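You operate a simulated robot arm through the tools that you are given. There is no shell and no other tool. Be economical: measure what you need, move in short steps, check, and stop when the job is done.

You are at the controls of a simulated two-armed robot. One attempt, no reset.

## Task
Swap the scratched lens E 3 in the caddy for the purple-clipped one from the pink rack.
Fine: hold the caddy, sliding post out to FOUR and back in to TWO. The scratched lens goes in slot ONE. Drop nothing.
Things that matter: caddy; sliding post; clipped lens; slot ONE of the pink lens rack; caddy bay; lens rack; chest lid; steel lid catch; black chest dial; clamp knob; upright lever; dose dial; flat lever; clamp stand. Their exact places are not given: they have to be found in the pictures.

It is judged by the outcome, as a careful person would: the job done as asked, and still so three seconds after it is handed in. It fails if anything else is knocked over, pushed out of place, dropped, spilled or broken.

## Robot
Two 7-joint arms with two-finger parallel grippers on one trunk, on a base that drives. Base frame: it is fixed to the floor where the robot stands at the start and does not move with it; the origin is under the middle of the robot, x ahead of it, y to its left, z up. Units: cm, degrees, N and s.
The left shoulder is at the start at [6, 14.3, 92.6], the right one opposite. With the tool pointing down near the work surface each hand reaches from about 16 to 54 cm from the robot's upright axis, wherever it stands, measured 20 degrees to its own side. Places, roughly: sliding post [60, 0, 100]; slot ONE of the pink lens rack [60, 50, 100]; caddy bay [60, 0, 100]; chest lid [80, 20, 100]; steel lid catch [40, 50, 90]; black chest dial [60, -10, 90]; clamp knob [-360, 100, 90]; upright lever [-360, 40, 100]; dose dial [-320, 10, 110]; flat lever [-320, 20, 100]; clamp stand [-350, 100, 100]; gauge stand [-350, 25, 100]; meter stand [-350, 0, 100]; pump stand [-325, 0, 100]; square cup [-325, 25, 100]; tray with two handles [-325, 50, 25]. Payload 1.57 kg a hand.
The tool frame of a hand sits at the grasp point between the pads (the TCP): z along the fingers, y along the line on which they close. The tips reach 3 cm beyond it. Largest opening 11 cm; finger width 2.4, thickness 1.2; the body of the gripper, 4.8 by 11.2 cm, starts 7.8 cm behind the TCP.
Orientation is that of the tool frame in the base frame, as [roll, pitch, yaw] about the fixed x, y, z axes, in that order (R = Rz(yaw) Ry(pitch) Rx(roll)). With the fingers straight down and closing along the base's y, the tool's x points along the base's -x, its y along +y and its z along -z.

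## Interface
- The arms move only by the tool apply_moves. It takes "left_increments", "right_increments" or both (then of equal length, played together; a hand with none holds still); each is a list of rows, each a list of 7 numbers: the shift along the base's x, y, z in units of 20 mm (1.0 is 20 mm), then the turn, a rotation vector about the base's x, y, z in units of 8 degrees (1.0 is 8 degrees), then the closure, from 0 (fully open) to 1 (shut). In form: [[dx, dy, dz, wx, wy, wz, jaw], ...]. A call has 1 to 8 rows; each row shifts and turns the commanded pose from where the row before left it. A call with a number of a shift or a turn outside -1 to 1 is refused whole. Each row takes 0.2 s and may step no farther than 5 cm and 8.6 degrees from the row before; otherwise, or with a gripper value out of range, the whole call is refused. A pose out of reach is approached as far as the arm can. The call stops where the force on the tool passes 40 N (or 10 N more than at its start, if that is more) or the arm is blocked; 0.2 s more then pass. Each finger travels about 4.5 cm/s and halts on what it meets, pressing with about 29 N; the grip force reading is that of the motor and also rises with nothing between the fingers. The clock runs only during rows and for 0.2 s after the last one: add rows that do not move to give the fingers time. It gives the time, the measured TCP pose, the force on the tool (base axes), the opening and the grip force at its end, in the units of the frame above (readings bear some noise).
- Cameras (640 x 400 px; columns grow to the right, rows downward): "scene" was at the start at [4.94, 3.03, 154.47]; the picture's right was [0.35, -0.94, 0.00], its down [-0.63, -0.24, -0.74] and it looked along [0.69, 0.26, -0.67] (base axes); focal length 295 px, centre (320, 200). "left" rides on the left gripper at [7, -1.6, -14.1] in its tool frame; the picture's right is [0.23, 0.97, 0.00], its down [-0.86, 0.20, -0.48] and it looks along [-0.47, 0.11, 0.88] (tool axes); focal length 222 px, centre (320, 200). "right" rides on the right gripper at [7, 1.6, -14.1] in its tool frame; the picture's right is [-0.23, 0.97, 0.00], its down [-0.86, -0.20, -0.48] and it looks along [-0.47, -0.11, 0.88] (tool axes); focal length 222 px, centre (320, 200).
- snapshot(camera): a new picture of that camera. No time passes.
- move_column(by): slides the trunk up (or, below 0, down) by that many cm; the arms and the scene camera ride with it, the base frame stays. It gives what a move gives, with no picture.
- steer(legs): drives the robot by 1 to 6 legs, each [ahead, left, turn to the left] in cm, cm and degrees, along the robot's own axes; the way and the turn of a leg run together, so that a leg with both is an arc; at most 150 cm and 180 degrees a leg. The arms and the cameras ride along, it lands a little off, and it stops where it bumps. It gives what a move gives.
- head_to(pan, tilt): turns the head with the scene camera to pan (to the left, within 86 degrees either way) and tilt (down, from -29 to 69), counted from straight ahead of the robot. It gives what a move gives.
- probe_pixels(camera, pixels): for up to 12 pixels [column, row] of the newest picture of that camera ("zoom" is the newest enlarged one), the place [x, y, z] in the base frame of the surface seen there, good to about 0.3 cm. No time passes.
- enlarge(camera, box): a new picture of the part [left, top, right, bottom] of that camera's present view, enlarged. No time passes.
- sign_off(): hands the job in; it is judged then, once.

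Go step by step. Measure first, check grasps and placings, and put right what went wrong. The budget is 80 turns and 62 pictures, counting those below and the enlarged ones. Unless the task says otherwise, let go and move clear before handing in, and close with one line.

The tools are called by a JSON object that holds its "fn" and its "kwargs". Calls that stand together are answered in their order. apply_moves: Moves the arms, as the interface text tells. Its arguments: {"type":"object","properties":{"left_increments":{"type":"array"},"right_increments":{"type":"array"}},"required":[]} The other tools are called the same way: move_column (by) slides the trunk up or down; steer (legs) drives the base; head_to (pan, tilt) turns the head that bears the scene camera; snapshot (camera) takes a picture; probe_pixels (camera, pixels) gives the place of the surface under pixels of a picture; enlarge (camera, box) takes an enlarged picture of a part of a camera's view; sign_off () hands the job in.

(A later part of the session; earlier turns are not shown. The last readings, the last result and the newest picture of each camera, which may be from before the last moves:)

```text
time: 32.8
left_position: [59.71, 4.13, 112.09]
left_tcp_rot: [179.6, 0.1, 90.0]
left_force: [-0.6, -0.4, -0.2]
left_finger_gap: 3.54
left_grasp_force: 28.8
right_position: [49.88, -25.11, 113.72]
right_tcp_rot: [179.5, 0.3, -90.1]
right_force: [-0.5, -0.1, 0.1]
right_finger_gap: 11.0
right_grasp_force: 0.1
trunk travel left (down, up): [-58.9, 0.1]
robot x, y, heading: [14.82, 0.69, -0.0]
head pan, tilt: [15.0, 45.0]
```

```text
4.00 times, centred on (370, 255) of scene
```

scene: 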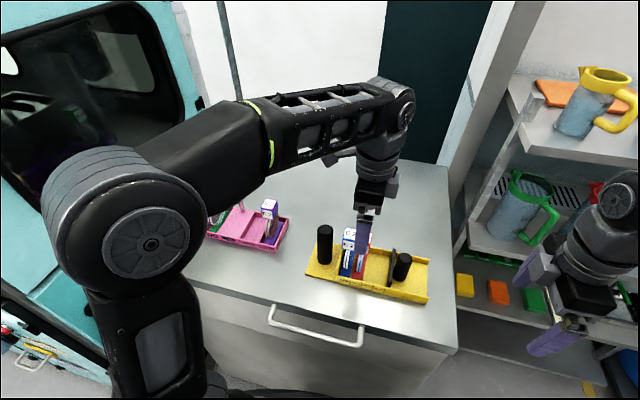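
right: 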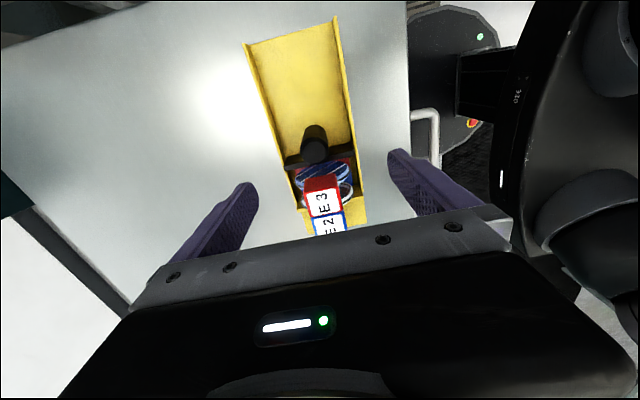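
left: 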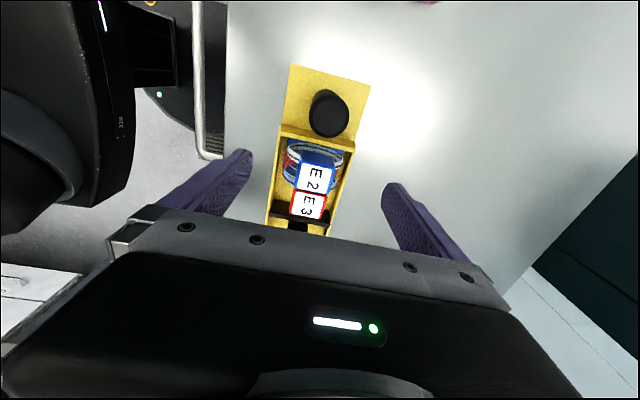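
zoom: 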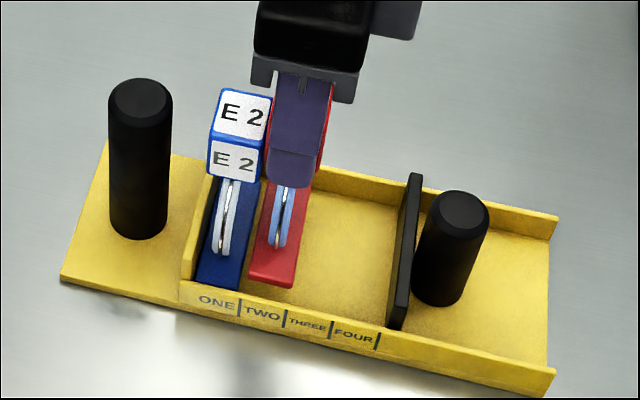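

The lens comes up with its red foot (260,265 in zoom); caddy and E 2 unmoved. Lift further, then draw back toward −x clear of everything.

{"fn": "apply_moves", "kwargs": {"left_increments": [[0, 0, 0.5, 0, 0, 0, 1], [0, 0, 0.6, 0, 0, 0, 1], [0, 0, 0.6, 0, 0, 0, 1], [0, 0, 0.2, 0, 0, 0, 1], [-0.4, 0, 0, 0, 0, 0, 1], [-0.8, 0, 0, 0, 0, 0, 1], [-0.8, 0, 0, 0, 0, 0, 1], [-0.8, 0, 0, 0, 0, 0, 1]]}}

{"fn": "snapshot", "kwargs": {"camera": "scene"}}

{"fn": "enlarge", "kwargs": {"camera": "scene", "box": [290, 205, 430, 305]}}

```text
time: 34.5
left_position: [53.91, 4.04, 115.91]
left_tcp_rot: [179.5, 0.3, 90.0]
left_force: [-0.6, -0.4, -1.6]
left_finger_gap: 3.54
left_grasp_force: 29.0
right_position: [49.82, -25.13, 113.88]
right_tcp_rot: [179.4, 0.2, -90.1]
right_force: [-0.2, 0.4, -0.8]
right_finger_gap: 10.99
right_grasp_force: 0.0
trunk travel left (down, up): [-58.9, 0.1]
robot x, y, heading: [14.81, 1.15, -0.0]
head pan, tilt: [15.0, 45.0]
```

```text
32 pictures are left
```

scene: 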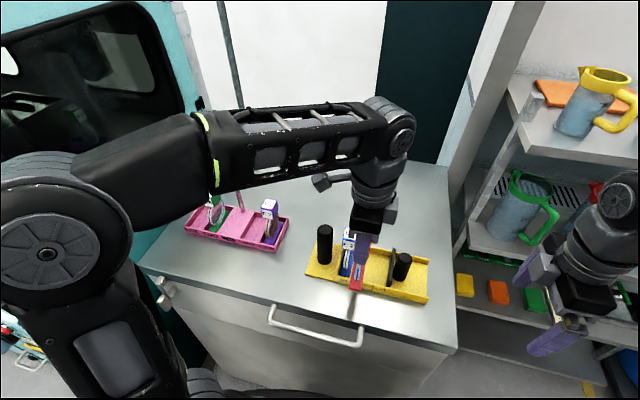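

```text
4.00 times, centred on (360, 255) of scene
```

zoom: 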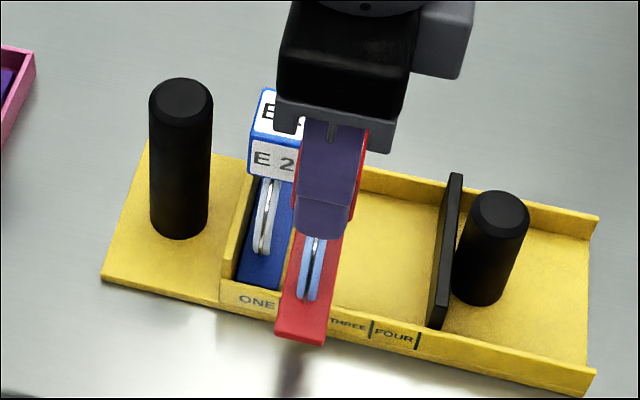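

{"fn": "probe_pixels", "kwargs": {"camera": "zoom", "pixels": [[280, 325], [323, 333], [280, 334], [320, 342], [300, 330], [300, 337], [315, 250], [338, 245], [310, 290]]}}

{"fn": "apply_moves", "kwargs": {"left_increments": [[-0.8, 0, 0, 0, 0, 0, 1], [-0.8, 0, 0, 0, 0, 0, 1], [-0.8, 0, 0, 0, 0, 0, 1], [-0.8, 0, 0, 0, 0, 0, 1], [-0.8, 0, 0, 0, 0, 0, 1], [-0.8, 0, 0, 0, 0, 0, 1], [0, 0, 0, 0, 0, 0, 1]]}}

{"fn": "snapshot", "kwargs": {"camera": "left"}}

```text
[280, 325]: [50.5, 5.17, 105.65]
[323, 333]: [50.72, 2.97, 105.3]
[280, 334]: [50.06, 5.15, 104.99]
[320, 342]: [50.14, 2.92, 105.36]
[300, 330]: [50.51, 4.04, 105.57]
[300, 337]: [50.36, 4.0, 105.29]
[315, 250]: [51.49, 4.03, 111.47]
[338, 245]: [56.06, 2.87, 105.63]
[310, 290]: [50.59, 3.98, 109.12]
```

```text
time: 36.1
left_position: [44.48, 3.79, 115.89]
left_tcp_rot: [179.7, 0.1, 90.1]
left_force: [0.4, 0.3, -0.2]
left_finger_gap: 3.53
left_grasp_force: 29.4
right_position: [49.93, -25.13, 113.81]
right_tcp_rot: [179.6, 0.2, -90.1]
right_force: [-0.3, -0.7, 0.0]
right_finger_gap: 11.02
right_grasp_force: 0.0
trunk travel left (down, up): [-58.9, 0.1]
robot x, y, heading: [14.87, 1.01, 0.1]
head pan, tilt: [15.0, 45.0]
```

```text
30 pictures are left
```

left: 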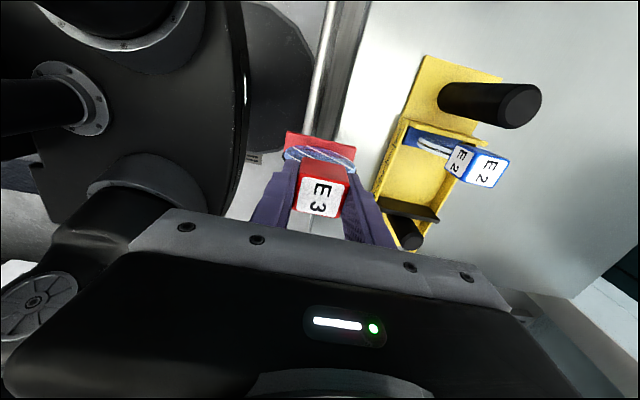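

E 3 is held securely (gap 3.53). Foot is 2.35 wide, centred on the TCP, bottom ≈ 11.1 below it. Check base-to-chest clearance in this picture near (305,60) and pull the right hand back before driving.

{"fn": "probe_pixels", "kwargs": {"camera": "left", "pixels": [[300, 60], [280, 30], [290, 100], [312, 80], [320, 60], [345, 60], [270, 140], [255, 160]]}}

{"fn": "apply_moves", "kwargs": {"right_increments": [[-0.8, 0, 0, 0, 0, 0, 0], [-0.8, 0, 0, 0, 0, 0, 0], [-0.8, 0, 0, 0, 0, 0, 0], [-0.8, 0, 0, 0, 0, 0, 0]]}}

```text
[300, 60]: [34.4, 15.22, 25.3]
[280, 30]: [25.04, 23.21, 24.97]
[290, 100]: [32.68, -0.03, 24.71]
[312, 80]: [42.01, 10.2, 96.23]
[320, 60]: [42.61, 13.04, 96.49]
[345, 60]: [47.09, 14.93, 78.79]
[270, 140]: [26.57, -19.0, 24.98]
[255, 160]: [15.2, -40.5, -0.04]
```

```text
time: 37.1
left_position: [44.44, 3.98, 115.81]
left_tcp_rot: [179.6, 0.1, 89.9]
left_force: [0.2, -0.3, -0.4]
left_finger_gap: 3.51
left_grasp_force: 28.6
right_position: [43.52, -25.2, 113.66]
right_tcp_rot: [179.5, 0.3, -90.1]
right_force: [0.8, 0.6, 0.7]
right_finger_gap: 10.98
right_grasp_force: 0.0
trunk travel left (down, up): [-58.9, 0.1]
robot x, y, heading: [15.29, 1.29, -0.2]
head pan, tilt: [15.0, 45.0]
```

Base disc radius ≈24.5, chest front ≈47, so 4 cm ahead is safe. Drive ahead 4 and left 25.

{"fn": "steer", "kwargs": {"legs": [[0, 25, 0], [4, 0, 0]]}}

{"fn": "snapshot", "kwargs": {"camera": "scene"}}

```text
time: 39.5
left_position: [47.22, 29.33, 115.82]
left_tcp_rot: [179.6, 0.1, 90.0]
left_force: [-0.6, -0.1, -0.8]
left_finger_gap: 3.55
left_grasp_force: 28.1
right_position: [46.18, -0.16, 113.71]
right_tcp_rot: [179.6, 0.3, -90.1]
right_force: [0.2, -0.5, 0.0]
right_finger_gap: 11.0
right_grasp_force: 0.0
trunk travel left (down, up): [-58.9, 0.1]
robot x, y, heading: [17.5, 26.39, 0.2]
head pan, tilt: [15.0, 45.0]
stopped in leg 2: the robot was blocked; the commanded pose is now the measured one
```

```text
29 pictures are left
```

scene: 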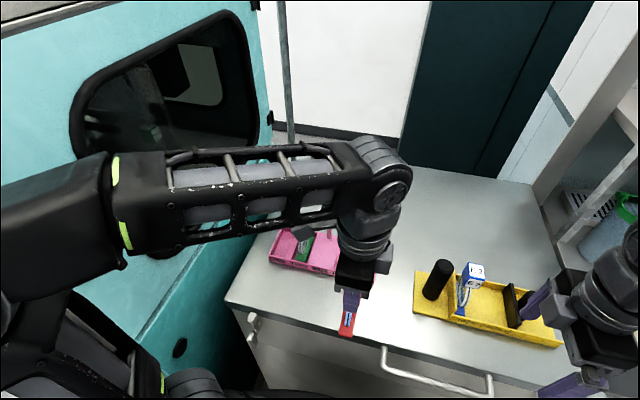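

The base touched something at x 17.5; back off 1 cm. Then move the lens left in front of the rack to y≈48.

{"fn": "steer", "kwargs": {"legs": [[-1, 0, 0]]}}

{"fn": "apply_moves", "kwargs": {"left_increments": [[0, 1, 0, 0, 0, 0, 1], [0, 1, 0, 0, 0, 0, 1], [0, 1, 0, 0, 0, 0, 1], [0, 1, 0, 0, 0, 0, 1], [0, 1, 0, 0, 0, 0, 1], [0, 1, 0, 0, 0, 0, 1], [0, 1, 0, 0, 0, 0, 1], [0, 1, 0, 0, 0, 0, 1]]}}

{"fn": "apply_moves", "kwargs": {"left_increments": [[0, 0.7, 0, 0, 0, 0, 1], [0, 0.8, 0, 0, 0, 0, 1], [0, 0, 0, 0, 0, 0, 1]]}}

{"fn": "snapshot", "kwargs": {"camera": "scene"}}

```text
time: 40.3
left_position: [46.32, 29.09, 115.81]
left_tcp_rot: [179.5, 0.1, 90.1]
left_force: [-0.4, 0.1, -1.0]
left_finger_gap: 3.53
left_grasp_force: 28.8
right_position: [45.29, -0.07, 113.74]
right_tcp_rot: [179.5, 0.3, -90.1]
right_force: [0.3, 1.2, -0.6]
right_finger_gap: 10.99
right_grasp_force: 0.0
trunk travel left (down, up): [-58.9, 0.1]
robot x, y, heading: [16.74, 26.45, 0.2]
head pan, tilt: [15.0, 45.0]
```

```text
time: 42.1
left_position: [46.33, 45.21, 115.7]
left_tcp_rot: [179.9, 0.1, 90.0]
left_force: [-0.5, -0.4, -1.5]
left_finger_gap: 3.55
left_grasp_force: 29.0
right_position: [45.31, 0.02, 113.76]
right_tcp_rot: [179.6, 0.3, -90.1]
right_force: [-0.1, -1.1, 0.3]
right_finger_gap: 11.0
right_grasp_force: 0.0
trunk travel left (down, up): [-58.9, 0.1]
robot x, y, heading: [16.59, 25.93, 0.2]
head pan, tilt: [15.0, 45.0]
```

```text
time: 42.9
left_position: [46.41, 48.2, 115.72]
left_tcp_rot: [179.8, 0.1, 90.2]
left_force: [-0.8, -1.3, -0.8]
left_finger_gap: 3.57
left_grasp_force: 29.2
right_position: [45.34, -0.08, 113.79]
right_tcp_rot: [179.5, 0.3, -90.1]
right_force: [-0.6, -0.3, -0.6]
right_finger_gap: 11.01
right_grasp_force: 0.0
trunk travel left (down, up): [-58.9, 0.1]
robot x, y, heading: [16.72, 26.52, 0.1]
head pan, tilt: [15.0, 45.0]
```

```text
28 pictures are left
```

scene: 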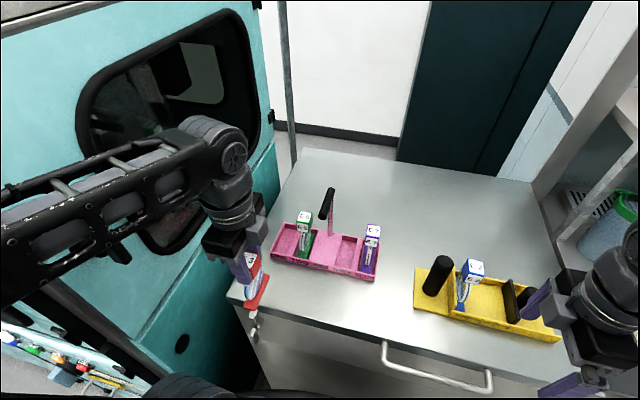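

The rack and slot ONE are fully visible (285,240). Enlarge and probe its edges.

{"fn": "enlarge", "kwargs": {"camera": "scene", "box": [262, 200, 342, 285]}}

{"fn": "enlarge", "kwargs": {"camera": "scene", "box": [330, 215, 390, 285]}}

```text
4.71 times, centred on (302, 242) of scene
```

zoom: 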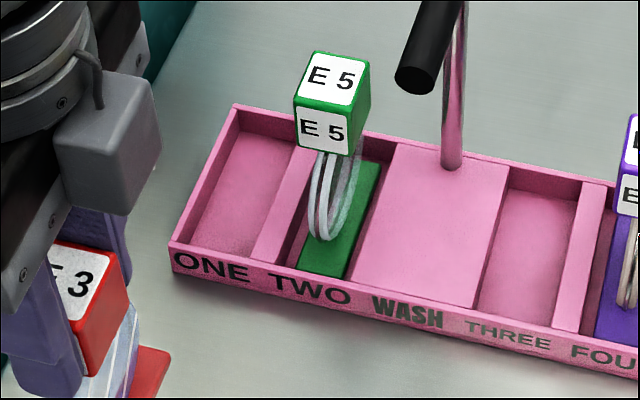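

```text
5.71 times, centred on (360, 250) of scene
```

zoom: 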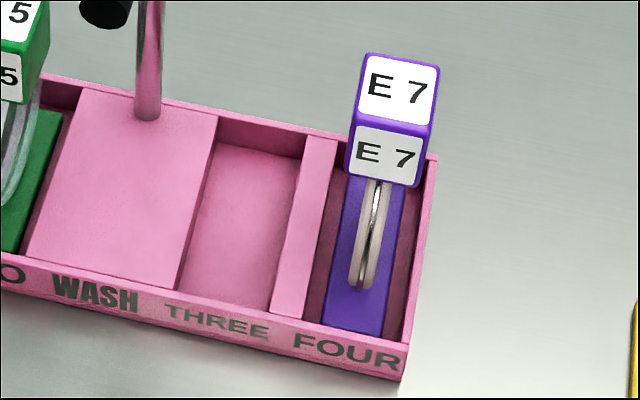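

Slot FOUR (and so ONE) is visibly wider than the foot. Probing slot ONE edges.

{"fn": "probe_pixels", "kwargs": {"camera": "scene", "pixels": [[274.6, 251.2], [279.5, 252.5], [285.2, 253.8], [287.8, 253.5], [290, 246], [292, 254], [296, 240], [279, 240], [289, 236], [270.5, 251.2], [284.5, 222.5], [299, 227]]}}

{"fn": "probe_pixels", "kwargs": {"camera": "zoom", "pixels": [[312, 320], [325, 320], [385, 325], [398, 335], [400, 85], [368, 55], [440, 65], [295, 250], [320, 250], [340, 250], [398, 260], [407, 260]]}}

```text
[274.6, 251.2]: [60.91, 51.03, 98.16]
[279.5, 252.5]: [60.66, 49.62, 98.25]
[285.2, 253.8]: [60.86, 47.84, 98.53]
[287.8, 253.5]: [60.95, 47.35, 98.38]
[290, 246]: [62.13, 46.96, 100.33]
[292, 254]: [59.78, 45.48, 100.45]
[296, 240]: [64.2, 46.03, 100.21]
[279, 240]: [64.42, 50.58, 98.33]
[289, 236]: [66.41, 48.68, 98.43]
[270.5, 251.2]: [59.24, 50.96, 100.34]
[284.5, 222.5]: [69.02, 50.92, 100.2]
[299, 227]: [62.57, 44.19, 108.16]
```

```text
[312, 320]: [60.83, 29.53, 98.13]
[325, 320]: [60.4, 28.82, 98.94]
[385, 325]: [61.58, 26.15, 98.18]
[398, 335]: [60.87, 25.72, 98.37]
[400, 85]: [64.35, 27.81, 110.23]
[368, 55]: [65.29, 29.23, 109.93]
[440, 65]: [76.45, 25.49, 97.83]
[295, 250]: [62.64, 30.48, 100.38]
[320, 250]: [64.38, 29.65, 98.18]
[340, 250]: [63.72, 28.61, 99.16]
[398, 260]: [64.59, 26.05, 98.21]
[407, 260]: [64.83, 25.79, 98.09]
```

Slot ONE floor spans y≈47.1–50.6, x≈59.6–68.4, so target (64.0, 48.8). Check how far the wrist's grey block reaches toward the rack's grip.

{"fn": "probe_pixels", "kwargs": {"camera": "scene", "pixels": [[257, 229], [264, 238], [255, 243], [266, 220], [262, 245], [325, 210], [333, 190], [321, 217]]}}

{"fn": "apply_moves", "kwargs": {"left_increments": [[0.8, 0.1, 0, 0, 0, 0, 1], [0.9, 0.1, 0, 0, 0, 0, 1], [0.9, 0.1, 0, 0, 0, 0, 1], [0.9, 0, 0, 0, 0, 0, 1], [0, 0, 0, 0, 0, 0, 1]]}}

```text
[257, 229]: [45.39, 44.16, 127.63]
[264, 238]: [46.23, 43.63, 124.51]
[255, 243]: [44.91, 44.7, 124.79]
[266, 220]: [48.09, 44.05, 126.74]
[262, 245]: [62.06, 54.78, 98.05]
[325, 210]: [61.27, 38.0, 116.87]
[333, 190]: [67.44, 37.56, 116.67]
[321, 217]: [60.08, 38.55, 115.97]
```

```text
time: 44.1
left_position: [53.17, 48.71, 115.97]
left_tcp_rot: [179.6, 0.1, 90.1]
left_force: [0.0, 0.3, 0.4]
left_finger_gap: 3.55
left_grasp_force: 29.5
right_position: [45.29, 0.05, 113.72]
right_tcp_rot: [179.5, 0.3, -90.1]
right_force: [-0.1, 0.1, 0.1]
right_finger_gap: 11.0
right_grasp_force: 0.1
trunk travel left (down, up): [-58.9, 0.1]
robot x, y, heading: [16.63, 26.39, -0.0]
head pan, tilt: [15.0, 45.0]
```

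Block reaches only 4.6 to the side, clear of the grip (y≤38.8). Continue over slot ONE.

{"fn": "apply_moves", "kwargs": {"left_increments": [[0.9, 0.01, 0, 0, 0, 0, 1], [0.9, 0.01, 0, 0, 0, 0, 1], [0.9, 0.02, 0, 0, 0, 0, 1], [0.9, 0, 0, 0, 0, 0, 1], [0.9, 0, 0, 0, 0, 0, 1], [0.9, 0, 0, 0, 0, 0, 1], [0, 0, 0, 0, 0, 0, 1]]}}

{"fn": "snapshot", "kwargs": {"camera": "scene"}}

{"fn": "enlarge", "kwargs": {"camera": "left", "box": [240, 80, 440, 230]}}

```text
time: 45.7
left_position: [63.9, 48.78, 115.95]
left_tcp_rot: [179.7, 0.1, 90.1]
left_force: [0.2, -0.1, -0.8]
left_finger_gap: 3.55
left_grasp_force: 28.7
right_position: [45.14, -0.02, 113.82]
right_tcp_rot: [179.5, 0.4, -90.1]
right_force: [-1.1, -0.3, 0.3]
right_finger_gap: 10.99
right_grasp_force: 0.2
trunk travel left (down, up): [-58.9, 0.1]
robot x, y, heading: [16.58, 26.1, 0.0]
head pan, tilt: [15.0, 45.0]
```

```text
25 pictures are left
```

scene: 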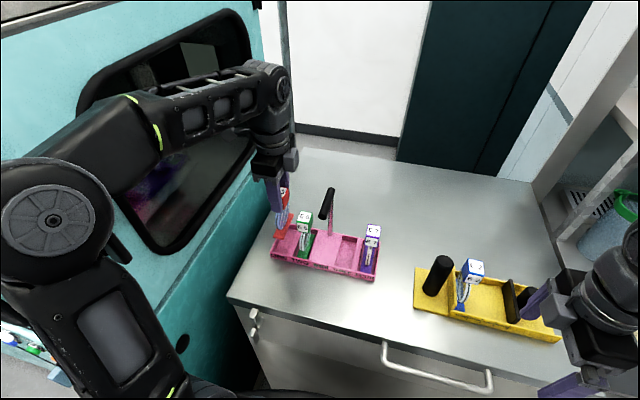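

```text
2.67 times, centred on (340, 155) of left
```

zoom: 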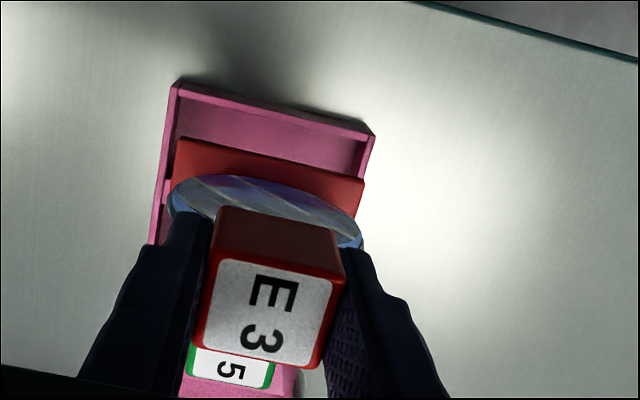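

Aligned above slot ONE. Lower gently most of the way.

{"fn": "apply_moves", "kwargs": {"left_increments": [[0, 0, -0.5, 0, 0, 0, 1], [0, 0, -0.5, 0, 0, 0, 1], [0, 0, -0.5, 0, 0, 0, 1], [0, 0, -0.5, 0, 0, 0, 1], [0, 0, -0.5, 0, 0, 0, 1], [0, 0, -0.2, 0, 0, 0, 1], [0, 0, 0, 0, 0, 0, 1]]}}

{"fn": "enlarge", "kwargs": {"camera": "scene", "box": [252, 180, 342, 280]}}

{"fn": "enlarge", "kwargs": {"camera": "left", "box": [240, 80, 440, 230]}}

```text
time: 47.3
left_position: [64.04, 48.76, 110.53]
left_tcp_rot: [179.9, 0.1, 90.2]
left_force: [-0.3, 0.9, -0.7]
left_finger_gap: 3.56
left_grasp_force: 29.3
right_position: [45.39, 0.01, 113.75]
right_tcp_rot: [179.5, 0.3, -90.1]
right_force: [-0.3, -0.4, -0.4]
right_finger_gap: 11.0
right_grasp_force: 0.1
trunk travel left (down, up): [-58.9, 0.1]
robot x, y, heading: [16.48, 26.21, 0.3]
head pan, tilt: [15.0, 45.0]
```

```text
4.00 times, centred on (297, 230) of scene
```

zoom: 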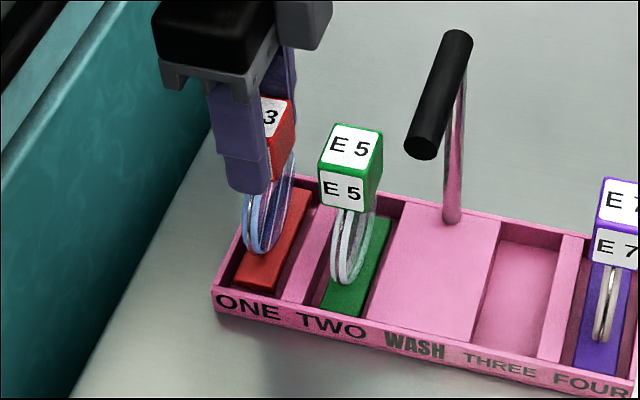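

```text
2.67 times, centred on (340, 155) of left
```

zoom: 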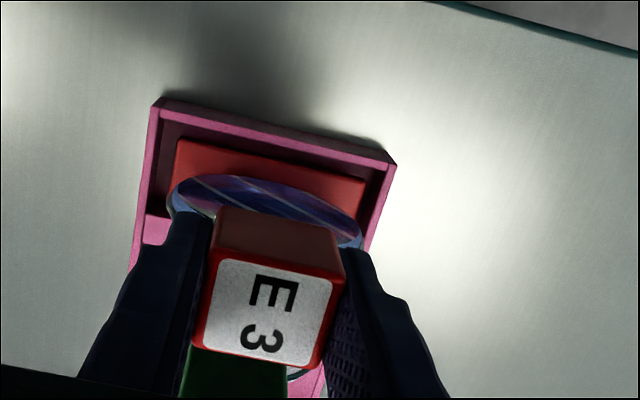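

The foot is inside slot ONE. Lower in 1.5–2 mm steps to contact.

{"fn": "apply_moves", "kwargs": {"left_increments": [[0, 0, -0.15, 0, 0, 0, 1], [0, 0, -0.1, 0, 0, 0, 1], [0, 0, -0.1, 0, 0, 0, 1], [0, 0, 0, 0, 0, 0, 1]]}}

```text
time: 48.3
left_position: [64.0, 48.74, 109.7]
left_tcp_rot: [179.8, 0.1, 90.1]
left_force: [-0.6, 1.2, 0.0]
left_finger_gap: 3.53
left_grasp_force: 28.9
right_position: [45.45, 0.05, 113.71]
right_tcp_rot: [179.5, 0.3, -90.2]
right_force: [0.2, 0.1, 0.3]
right_finger_gap: 10.99
right_grasp_force: 0.0
trunk travel left (down, up): [-58.9, 0.1]
robot x, y, heading: [16.94, 26.53, -0.2]
head pan, tilt: [15.0, 45.0]
```

{"fn": "apply_moves", "kwargs": {"left_increments": [[0, 0, -0.08, 0, 0, 0, 1], [0, 0, -0.08, 0, 0, 0, 1], [0, 0, -0.08, 0, 0, 0, 1], [0, 0, 0, 0, 0, 0, 1]]}}

{"fn": "enlarge", "kwargs": {"camera": "scene", "box": [252, 180, 342, 280]}}

```text
time: 49.3
left_position: [64.02, 48.86, 109.43]
left_tcp_rot: [179.4, 0.1, 90.0]
left_force: [0.6, 2.4, 11.1]
left_finger_gap: 3.54
left_grasp_force: 28.9
right_position: [45.29, 0.11, 113.8]
right_tcp_rot: [179.5, 0.4, -90.1]
right_force: [0.3, -0.2, 0.3]
right_finger_gap: 11.04
right_grasp_force: 0.1
trunk travel left (down, up): [-58.9, 0.1]
robot x, y, heading: [16.72, 26.53, -0.0]
head pan, tilt: [15.0, 45.0]
```

```text
4.00 times, centred on (297, 230) of scene
```

zoom: 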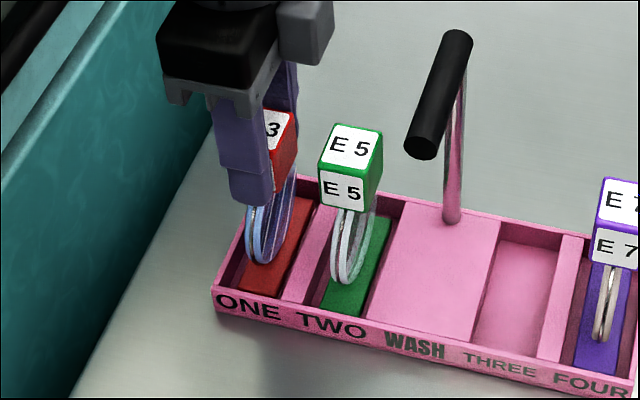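

Floor contact at 11 N and the foot is seated. Ease off, open, rise.

{"fn": "apply_moves", "kwargs": {"left_increments": [[0, 0, 0.06, 0, 0, 0, 1], [0, 0, 0, 0, 0, 0, 0.5], [0, 0, 0, 0, 0, 0, 0], [0, 0, 0, 0, 0, 0, 0], [0, 0, 0, 0, 0, 0, 0], [0, 0, 0, 0, 0, 0, 0], [0, 0, 0.8, 0, 0, 0, 0], [0, 0, 1, 0, 0, 0, 0]]}}

{"fn": "apply_moves", "kwargs": {"left_increments": [[0, 0, 1, 0, 0, 0, 0], [0, 0, 0.3, 0, 0, 0, 0], [-0.9, 0, 0, 0, 0, 0, 0], [-0.9, 0, 0, 0, 0, 0, 0], [-0.9, 0, 0, 0, 0, 0, 0], [-0.9, 0, 0, 0, 0, 0, 0], [-0.9, 0, 0, 0, 0, 0, 0], [-0.9, 0, 0, 0, 0, 0, 0]]}}

{"fn": "snapshot", "kwargs": {"camera": "scene"}}

{"fn": "enlarge", "kwargs": {"camera": "scene", "box": [260, 195, 390, 285]}}

```text
time: 51.1
left_position: [64.05, 48.84, 112.95]
left_tcp_rot: [179.7, 0.0, 90.2]
left_force: [-0.2, 0.0, -0.7]
left_finger_gap: 11.01
left_grasp_force: 0.0
right_position: [45.24, 0.1, 113.79]
right_tcp_rot: [179.6, 0.3, -90.2]
right_force: [0.9, 0.4, 0.6]
right_finger_gap: 11.01
right_grasp_force: 0.1
trunk travel left (down, up): [-58.9, 0.1]
robot x, y, heading: [16.56, 26.32, -0.3]
head pan, tilt: [15.0, 45.0]
```

```text
time: 52.9
left_position: [53.2, 49.13, 115.66]
left_tcp_rot: [179.6, 0.1, 90.1]
left_force: [-0.3, -0.5, 0.2]
left_finger_gap: 10.99
left_grasp_force: 0.1
right_position: [45.35, -0.02, 113.78]
right_tcp_rot: [179.5, 0.3, -90.1]
right_force: [-0.6, 0.7, 0.7]
right_finger_gap: 11.0
right_grasp_force: 0.1
trunk travel left (down, up): [-58.9, 0.1]
robot x, y, heading: [16.81, 26.28, -0.1]
head pan, tilt: [15.0, 45.0]
```

```text
20 pictures are left
```

scene: 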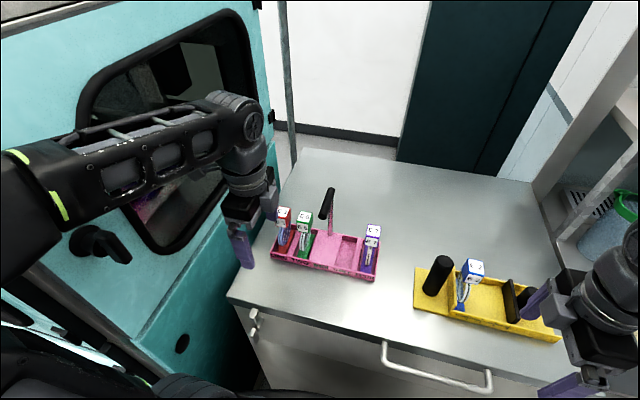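

```text
4.44 times, centred on (325, 240) of scene
```

zoom: 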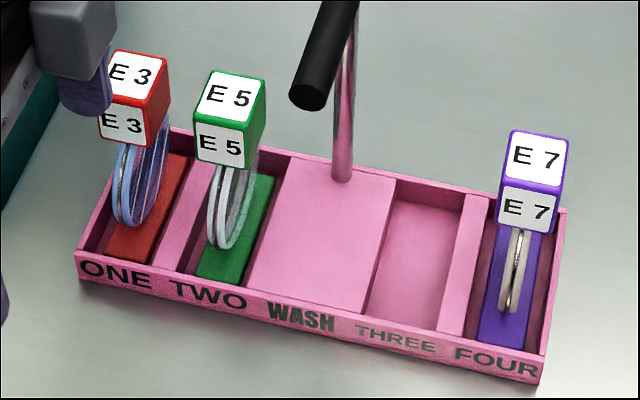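

E 3 stands in slot ONE. Measure E 7's cube, then take the left hand back and across toward E 7, clear of the grip.

{"fn": "probe_pixels", "kwargs": {"camera": "zoom", "pixels": [[516, 135], [563, 143], [505, 180], [555, 188], [535, 160], [527, 210], [500, 215], [550, 225], [485, 325], [520, 335], [508, 330], [515, 260]]}}

{"fn": "apply_moves", "kwargs": {"left_increments": [[-1, 0, 0, 0, 0, 0, 0], [-1, 0, 0, 0, 0, 0, 0], [-0.6, -1, 0, 0, 0, 0, 0], [0, -1, 0, 0, 0, 0, 0], [0, -1, 0, 0, 0, 0, 0], [0, -1, 0, 0, 0, 0, 0], [0, -1, 0, 0, 0, 0, 0], [0, -1, 0, 0, 0, 0, 0]]}}

{"fn": "apply_moves", "kwargs": {"left_increments": [[0, -1, 0, 0, 0, 0, 0], [0, -1, 0, 0, 0, 0, 0], [0, -1, 0, 0, 0, 0, 0], [0, -1, 0, 0, 0, 0, 0], [0, -0.7, 0, 0, 0, 0, 0], [0, 0, 0, 0, 0, 0, 0]]}}

```text
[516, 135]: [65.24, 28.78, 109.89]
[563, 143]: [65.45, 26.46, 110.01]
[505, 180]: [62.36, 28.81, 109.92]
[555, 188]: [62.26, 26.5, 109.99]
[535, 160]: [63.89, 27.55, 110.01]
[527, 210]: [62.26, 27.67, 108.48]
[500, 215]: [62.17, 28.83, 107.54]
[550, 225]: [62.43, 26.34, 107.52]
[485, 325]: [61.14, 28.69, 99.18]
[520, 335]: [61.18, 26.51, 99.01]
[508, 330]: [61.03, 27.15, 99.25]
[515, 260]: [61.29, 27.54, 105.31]
```

```text
time: 54.7
left_position: [48.2, 36.84, 115.5]
left_tcp_rot: [179.7, 0.2, 90.1]
left_force: [0.1, -1.3, 0.2]
left_finger_gap: 11.01
left_grasp_force: 0.1
right_position: [45.25, -0.1, 113.82]
right_tcp_rot: [179.6, 0.3, -90.1]
right_force: [-0.6, 0.0, 0.4]
right_finger_gap: 11.02
right_grasp_force: 0.1
trunk travel left (down, up): [-58.9, 0.1]
robot x, y, heading: [16.33, 26.34, -0.1]
head pan, tilt: [15.0, 45.0]
```

```text
time: 56.1
left_position: [48.09, 27.46, 115.63]
left_tcp_rot: [179.7, 0.0, 90.2]
left_force: [-0.7, -0.2, 0.8]
left_finger_gap: 11.01
left_grasp_force: 0.0
right_position: [45.26, -0.0, 113.76]
right_tcp_rot: [179.6, 0.3, -90.2]
right_force: [-0.4, 0.2, 0.9]
right_finger_gap: 11.0
right_grasp_force: 0.2
trunk travel left (down, up): [-58.9, 0.1]
robot x, y, heading: [16.42, 26.32, -0.2]
head pan, tilt: [15.0, 45.0]
```

E 7's cube is centred at (63.85, 27.62), top 110.0. Move over it, then lower to z 109.4.

{"fn": "apply_moves", "kwargs": {"left_increments": [[0.98, 0.01, 0, 0, 0, 0, 0], [0.98, 0.01, 0, 0, 0, 0, 0], [0.98, 0.01, 0, 0, 0, 0, 0], [0.98, 0.01, 0, 0, 0, 0, 0], [0.98, 0.01, 0, 0, 0, 0, 0], [0.98, 0.01, 0, 0, 0, 0, 0], [0.98, 0.01, 0, 0, 0, 0, 0], [0.98, 0, 0, 0, 0, 0, 0]]}}

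{"fn": "apply_moves", "kwargs": {"left_increments": [[0, 0, 0, 0, 0, 0, 0], [0, 0, -0.7, 0, 0, 0, 0], [0, 0, -0.8, 0, 0, 0, 0], [0, 0, -0.8, 0, 0, 0, 0], [0, 0, -0.75, 0, 0, 0, 0], [0, 0, 0, 0, 0, 0, 0]]}}

{"fn": "enlarge", "kwargs": {"camera": "scene", "box": [310, 195, 440, 285]}}

{"fn": "enlarge", "kwargs": {"camera": "left", "box": [220, 90, 420, 240]}}

```text
time: 57.9
left_position: [63.73, 27.44, 115.6]
left_tcp_rot: [179.6, 0.2, 90.0]
left_force: [-0.4, -0.1, -0.3]
left_finger_gap: 11.0
left_grasp_force: 0.2
right_position: [45.32, -0.03, 113.79]
right_tcp_rot: [179.4, 0.4, -90.1]
right_force: [0.3, 0.7, 1.2]
right_finger_gap: 11.04
right_grasp_force: 0.0
trunk travel left (down, up): [-58.9, 0.1]
robot x, y, heading: [16.74, 26.09, -0.1]
head pan, tilt: [15.0, 45.0]
```

```text
time: 59.3
left_position: [63.79, 27.6, 109.43]
left_tcp_rot: [179.7, 0.1, 90.0]
left_force: [0.2, 0.3, 0.3]
left_finger_gap: 10.98
left_grasp_force: 0.0
right_position: [45.34, 0.05, 113.73]
right_tcp_rot: [179.5, 0.3, -90.1]
right_force: [-0.4, 0.6, 0.7]
right_finger_gap: 10.98
right_grasp_force: 0.1
trunk travel left (down, up): [-58.9, 0.1]
robot x, y, heading: [17.32, 26.22, -0.1]
head pan, tilt: [15.0, 45.0]
```

```text
4.44 times, centred on (375, 240) of scene
```

zoom: 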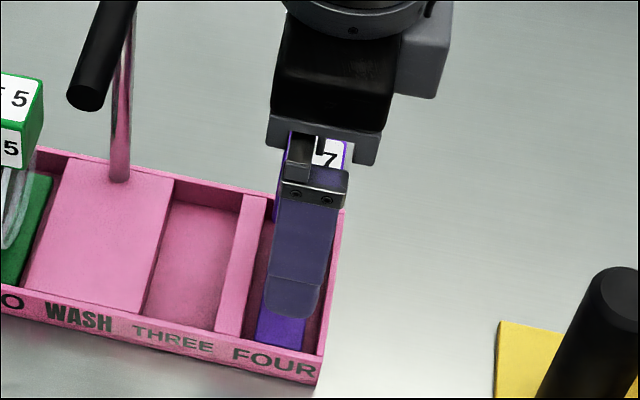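

```text
2.67 times, centred on (320, 165) of left
```

zoom: 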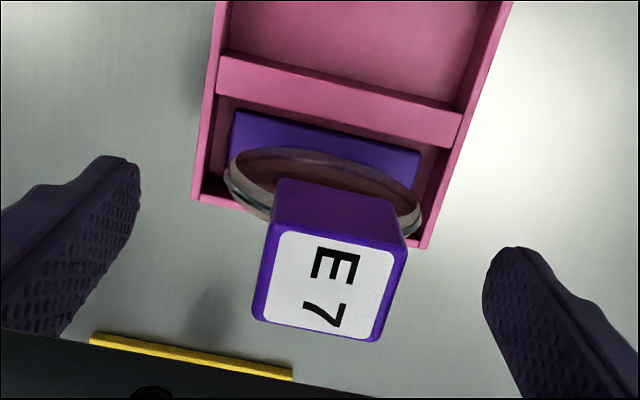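

Fingers straddle the E 7 clip squarely. Close, lift, then draw back along −x.

{"fn": "apply_moves", "kwargs": {"left_increments": [[0, 0, 0, 0, 0, 0, 1], [0, 0, 0, 0, 0, 0, 1], [0, 0, 0, 0, 0, 0, 1], [0, 0, 0, 0, 0, 0, 1], [0, 0, 0, 0, 0, 0, 1], [0, 0, 0, 0, 0, 0, 1]]}}

{"fn": "apply_moves", "kwargs": {"left_increments": [[0, 0, 0.3, 0, 0, 0, 1], [0, 0, 0.5, 0, 0, 0, 1], [0, 0, 0.6, 0, 0, 0, 1], [0, 0, 0.6, 0, 0, 0, 1], [0, 0, 0.6, 0, 0, 0, 1], [0, 0, 0.5, 0, 0, 0, 1], [0, 0, 0, 0, 0, 0, 1]]}}

{"fn": "apply_moves", "kwargs": {"left_increments": [[-0.5, 0, 0, 0, 0, 0, 1], [-1, 0, 0, 0, 0, 0, 1], [-1, 0, 0, 0, 0, 0, 1], [-1, 0, 0, 0, 0, 0, 1], [-1, 0, 0, 0, 0, 0, 1], [-1, 0, 0, 0, 0, 0, 1], [-1, 0, 0, 0, 0, 0, 1], [-1, 0, 0, 0, 0, 0, 1]]}}

{"fn": "snapshot", "kwargs": {"camera": "scene"}}

```text
time: 60.7
left_position: [63.82, 27.53, 109.45]
left_tcp_rot: [179.6, 0.1, 90.1]
left_force: [0.8, -0.1, 1.5]
left_finger_gap: 3.54
left_grasp_force: 28.8
right_position: [45.37, -0.11, 113.67]
right_tcp_rot: [179.4, 0.2, -90.2]
right_force: [-0.6, 0.1, -0.3]
right_finger_gap: 11.01
right_grasp_force: 0.0
trunk travel left (down, up): [-58.9, 0.1]
robot x, y, heading: [16.65, 25.9, -0.1]
head pan, tilt: [15.0, 45.0]
```

```text
time: 62.3
left_position: [63.78, 27.77, 115.61]
left_tcp_rot: [179.7, 0.2, 90.1]
left_force: [-0.2, -0.4, -0.3]
left_finger_gap: 3.55
left_grasp_force: 29.1
right_position: [45.47, 0.05, 113.8]
right_tcp_rot: [179.5, 0.2, -90.2]
right_force: [-0.4, 0.1, 0.9]
right_finger_gap: 11.0
right_grasp_force: 0.0
trunk travel left (down, up): [-58.9, 0.1]
robot x, y, heading: [16.83, 26.22, 0.1]
head pan, tilt: [15.0, 45.0]
```

```text
time: 64.1
left_position: [48.67, 27.78, 115.68]
left_tcp_rot: [179.7, 0.1, 90.1]
left_force: [0.0, 0.3, -1.1]
left_finger_gap: 3.58
left_grasp_force: 29.3
right_position: [45.38, 0.02, 113.79]
right_tcp_rot: [179.5, 0.3, -90.1]
right_force: [-0.3, -1.3, -0.4]
right_finger_gap: 11.0
right_grasp_force: 0.1
trunk travel left (down, up): [-58.9, 0.1]
robot x, y, heading: [16.49, 26.06, 0.4]
head pan, tilt: [15.0, 45.0]
```

```text
16 pictures are left
```

scene: 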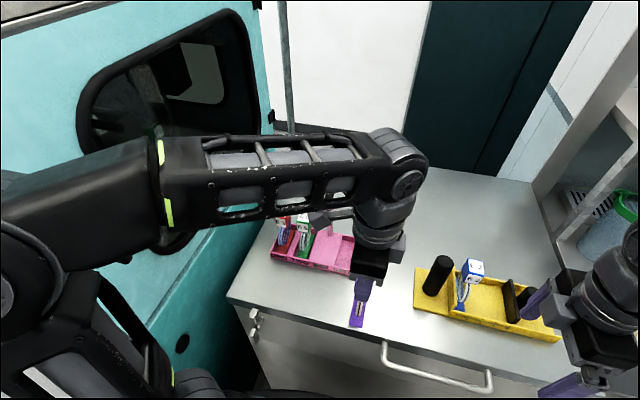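

E 7 held (gap 3.55). Back off a bit, then drive to the caddy position as before (robot ≈ (15, 1)).

{"fn": "steer", "kwargs": {"legs": [[-2, 0, 0], [0, -25, 0]]}}

{"fn": "snapshot", "kwargs": {"camera": "scene"}}

{"fn": "enlarge", "kwargs": {"camera": "scene", "box": [290, 205, 430, 305]}}

```text
time: 66.3
left_position: [46.89, 2.46, 115.65]
left_tcp_rot: [179.6, 0.1, 90.3]
left_force: [-0.3, -0.4, -0.4]
left_finger_gap: 3.54
left_grasp_force: 28.8
right_position: [43.59, -25.12, 113.68]
right_tcp_rot: [179.5, 0.4, -89.9]
right_force: [0.2, -0.3, -0.4]
right_finger_gap: 11.01
right_grasp_force: 0.0
trunk travel left (down, up): [-58.9, 0.1]
robot x, y, heading: [14.78, 1.29, 0.2]
head pan, tilt: [15.0, 45.0]
```

```text
15 pictures are left
```

scene: 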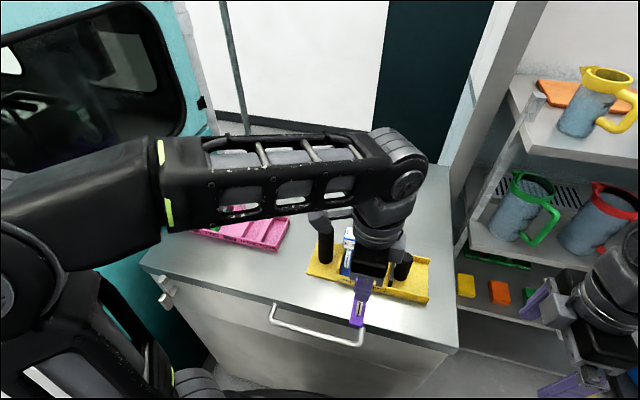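

```text
4.00 times, centred on (360, 255) of scene
```

zoom: 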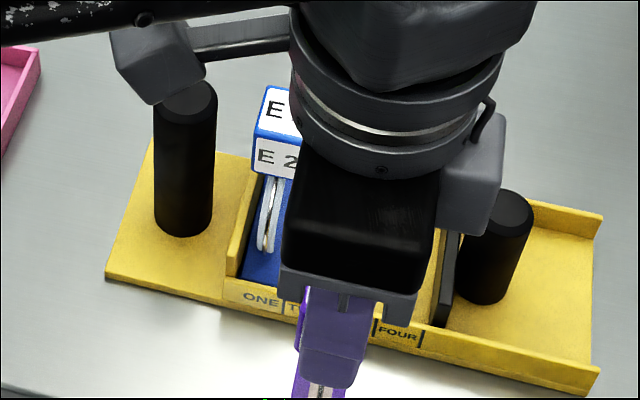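

Align y with slot TWO (4.0) in front, then go forward at height to x 59.7.

{"fn": "apply_moves", "kwargs": {"left_increments": [[0, 0.4, 0, 0, 0, 0, 1], [0, 0.36, 0, 0, 0, 0, 1], [0.9, 0, 0.05, 0, 0, 0, 1], [0.9, 0, 0.05, 0, 0, 0, 1], [0.9, 0, 0, 0, 0, 0, 1], [0.9, 0, 0, 0, 0, 0, 1], [0.9, 0, 0, 0, 0, 0, 1], [0.9, 0, 0, 0, 0, 0, 1]]}}

{"fn": "apply_moves", "kwargs": {"left_increments": [[0.5, 0, 0, 0, 0, 0, 1], [0.5, 0, 0, 0, 0, 0, 1], [0, 0, 0, 0, 0, 0, 1]]}}

{"fn": "enlarge", "kwargs": {"camera": "scene", "box": [300, 205, 440, 305]}}

```text
time: 68.1
left_position: [57.68, 4.21, 115.67]
left_tcp_rot: [179.7, 0.1, 90.4]
left_force: [0.1, -0.6, -0.7]
left_finger_gap: 3.52
left_grasp_force: 29.1
right_position: [43.51, -25.07, 113.83]
right_tcp_rot: [179.6, 0.3, -89.8]
right_force: [0.0, -0.8, 0.5]
right_finger_gap: 11.02
right_grasp_force: 0.0
trunk travel left (down, up): [-58.9, 0.1]
robot x, y, heading: [15.0, 1.41, 0.4]
head pan, tilt: [15.0, 45.0]
```

```text
time: 68.9
left_position: [59.72, 4.25, 115.72]
left_tcp_rot: [179.7, 0.1, 90.4]
left_force: [0.3, 0.0, -1.6]
left_finger_gap: 3.54
left_grasp_force: 29.0
right_position: [43.36, -24.98, 113.72]
right_tcp_rot: [179.4, 0.3, -89.9]
right_force: [0.1, -0.5, 0.2]
right_finger_gap: 11.0
right_grasp_force: 0.0
trunk travel left (down, up): [-58.9, 0.1]
robot x, y, heading: [14.77, 0.98, 0.0]
head pan, tilt: [15.0, 45.0]
```

```text
4.00 times, centred on (370, 255) of scene
```

zoom: 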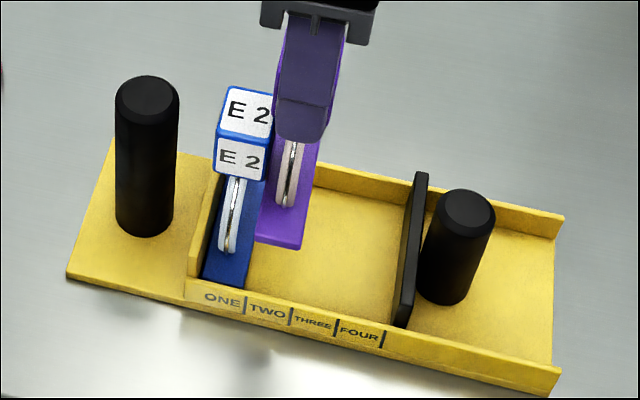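

E 7 hangs over TWO; no divider is visible. Shift −0.3 in y for clearance from E 2's clip, then lower.

{"fn": "apply_moves", "kwargs": {"left_increments": [[0, -0.16, 0, 0, 0, 0, 1], [0, 0, -0.5, 0, 0, 0, 1], [0, 0, -0.5, 0, 0, 0, 1], [0, 0, -0.5, 0, 0, 0, 1], [0, 0, -0.5, 0, 0, 0, 1], [0, 0, -0.5, 0, 0, 0, 1], [0, 0, -0.15, 0, 0, 0, 1], [0, 0, 0, 0, 0, 0, 1]]}}

{"fn": "enlarge", "kwargs": {"camera": "scene", "box": [300, 205, 440, 305]}}

{"fn": "enlarge", "kwargs": {"camera": "left", "box": [220, 90, 420, 240]}}

```text
time: 70.7
left_position: [59.71, 3.94, 110.65]
left_tcp_rot: [179.7, 0.1, 90.3]
left_force: [-0.6, -1.3, -0.5]
left_finger_gap: 3.55
left_grasp_force: 29.3
right_position: [43.54, -24.97, 113.7]
right_tcp_rot: [179.5, 0.3, -89.9]
right_force: [-0.6, -0.6, 0.0]
right_finger_gap: 10.99
right_grasp_force: 0.1
trunk travel left (down, up): [-58.9, 0.1]
robot x, y, heading: [14.87, 1.01, 0.2]
head pan, tilt: [15.0, 45.0]
```

```text
4.00 times, centred on (370, 255) of scene
```

zoom: 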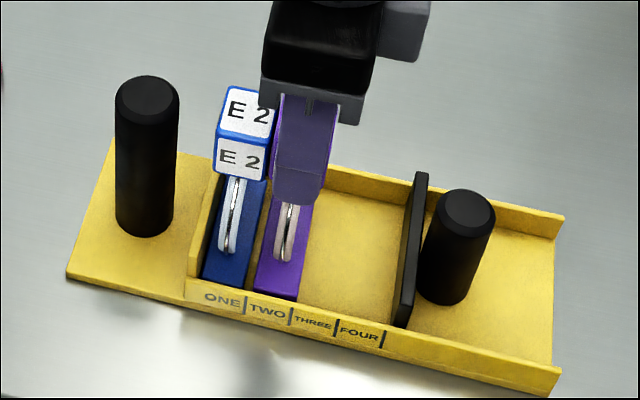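

```text
2.67 times, centred on (320, 165) of left
```

zoom: 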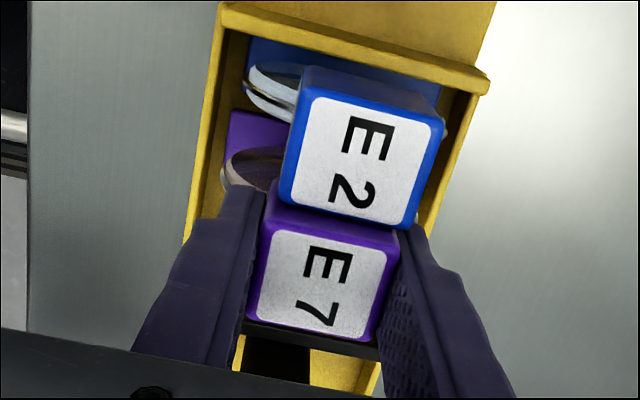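

Foot inside the caddy walls, clear of E 2. Lower the last ~0.8 cm in small steps.

{"fn": "apply_moves", "kwargs": {"left_increments": [[0, 0, -0.15, 0, 0, 0, 1], [0, 0, -0.1, 0, 0, 0, 1], [0, 0, -0.08, 0, 0, 0, 1], [0, 0, -0.08, 0, 0, 0, 1], [0, 0, 0, 0, 0, 0, 1]]}}

```text
time: 71.9
left_position: [59.69, 3.77, 109.84]
left_tcp_rot: [179.6, 0.1, 90.5]
left_force: [0.4, 1.5, 6.9]
left_finger_gap: 3.54
left_grasp_force: 28.8
right_position: [43.59, -24.99, 113.73]
right_tcp_rot: [179.5, 0.3, -89.8]
right_force: [-0.2, 0.0, 0.2]
right_finger_gap: 11.0
right_grasp_force: 0.1
trunk travel left (down, up): [-58.9, 0.1]
robot x, y, heading: [14.67, 1.18, 0.3]
head pan, tilt: [15.0, 45.0]
```

Seated (7 N). Release and rise.

{"fn": "apply_moves", "kwargs": {"left_increments": [[0, 0, 0.03, 0, 0, 0, 1], [0, 0, 0, 0, 0, 0, 0.5], [0, 0, 0, 0, 0, 0, 0], [0, 0, 0, 0, 0, 0, 0], [0, 0, 0, 0, 0, 0, 0], [0, 0, 0, 0, 0, 0, 0], [0, 0, 0.8, 0, 0, 0, 0], [0, 0, 1, 0, 0, 0, 0]]}}

{"fn": "apply_moves", "kwargs": {"left_increments": [[0, 0, 1, 0, 0, 0, 0], [0, 0, 0.2, 0, 0, 0, 0], [0, 0.8, 0, 0, 0, 0, 0], [0, 0.8, 0, 0, 0, 0, 0], [0, 0.4, 0, 0, 0, 0, 0], [0, 0, 0, 0, 0, 0, 0]]}}

{"fn": "steer", "kwargs": {"legs": [[0, 5, 0]]}}

{"fn": "snapshot", "kwargs": {"camera": "scene"}}

{"fn": "enlarge", "kwargs": {"camera": "scene", "box": [310, 205, 450, 305]}}

```text
time: 73.7
left_position: [59.49, 3.94, 113.42]
left_tcp_rot: [179.7, 0.1, 90.5]
left_force: [0.4, -0.3, 0.7]
left_finger_gap: 11.0
left_grasp_force: 0.0
right_position: [43.52, -25.07, 113.8]
right_tcp_rot: [179.5, 0.3, -89.8]
right_force: [0.4, 0.8, 0.2]
right_finger_gap: 11.02
right_grasp_force: 0.0
trunk travel left (down, up): [-58.9, 0.1]
robot x, y, heading: [14.8, 1.2, 0.1]
head pan, tilt: [15.0, 45.0]
```

```text
time: 75.1
left_position: [59.65, 8.05, 115.85]
left_tcp_rot: [179.7, 0.2, 90.4]
left_force: [0.0, 0.1, -0.8]
left_finger_gap: 11.01
left_grasp_force: 0.0
right_position: [43.55, -24.9, 113.71]
right_tcp_rot: [179.5, 0.3, -89.8]
right_force: [0.4, 0.2, -0.5]
right_finger_gap: 10.98
right_grasp_force: 0.0
trunk travel left (down, up): [-58.9, 0.1]
robot x, y, heading: [14.81, 0.96, 0.2]
head pan, tilt: [15.0, 45.0]
```

```text
time: 76.0
left_position: [59.56, 13.11, 115.81]
left_tcp_rot: [179.7, 0.2, 90.4]
left_force: [1.1, -0.7, 0.2]
left_finger_gap: 11.02
left_grasp_force: 0.1
right_position: [43.53, -19.76, 113.78]
right_tcp_rot: [179.4, 0.2, -89.8]
right_force: [0.8, 0.2, -0.3]
right_finger_gap: 10.99
right_grasp_force: 0.1
trunk travel left (down, up): [-58.9, 0.1]
robot x, y, heading: [14.54, 6.24, 0.3]
head pan, tilt: [15.0, 45.0]
```

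```text
10 pictures are left
```

scene: 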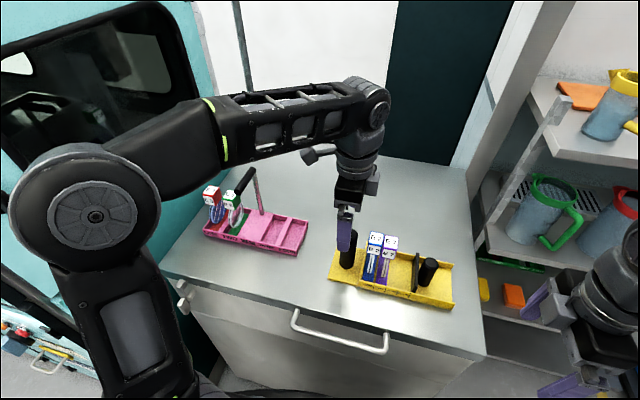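

```text
4.00 times, centred on (380, 255) of scene
```

zoom: 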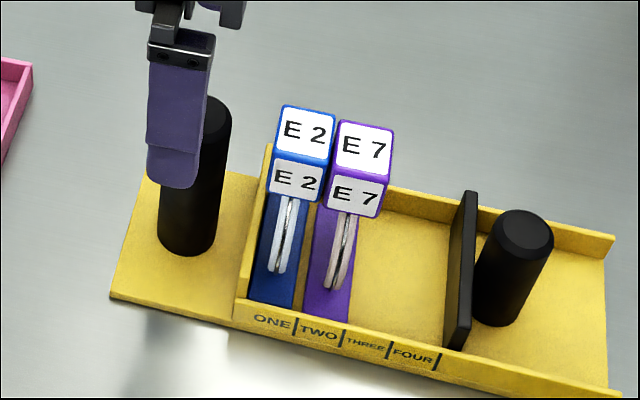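

E 7 stands in TWO beside E 2. Measure post, handle and E 7's foot before the slide back.

{"fn": "probe_pixels", "kwargs": {"camera": "zoom", "pixels": [[523, 225], [500, 228], [546, 232], [523, 242], [523, 215], [222, 115], [218, 104], [298, 325], [342, 337], [440, 358], [350, 318], [452, 330]]}}

```text
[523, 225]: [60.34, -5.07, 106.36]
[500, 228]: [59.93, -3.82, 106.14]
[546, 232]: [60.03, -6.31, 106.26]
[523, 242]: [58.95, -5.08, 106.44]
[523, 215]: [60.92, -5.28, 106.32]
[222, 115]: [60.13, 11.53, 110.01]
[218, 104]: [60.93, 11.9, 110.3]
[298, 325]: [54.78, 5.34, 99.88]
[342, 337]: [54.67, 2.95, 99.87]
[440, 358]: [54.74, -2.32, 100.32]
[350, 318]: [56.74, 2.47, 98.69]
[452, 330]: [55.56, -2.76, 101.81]
```

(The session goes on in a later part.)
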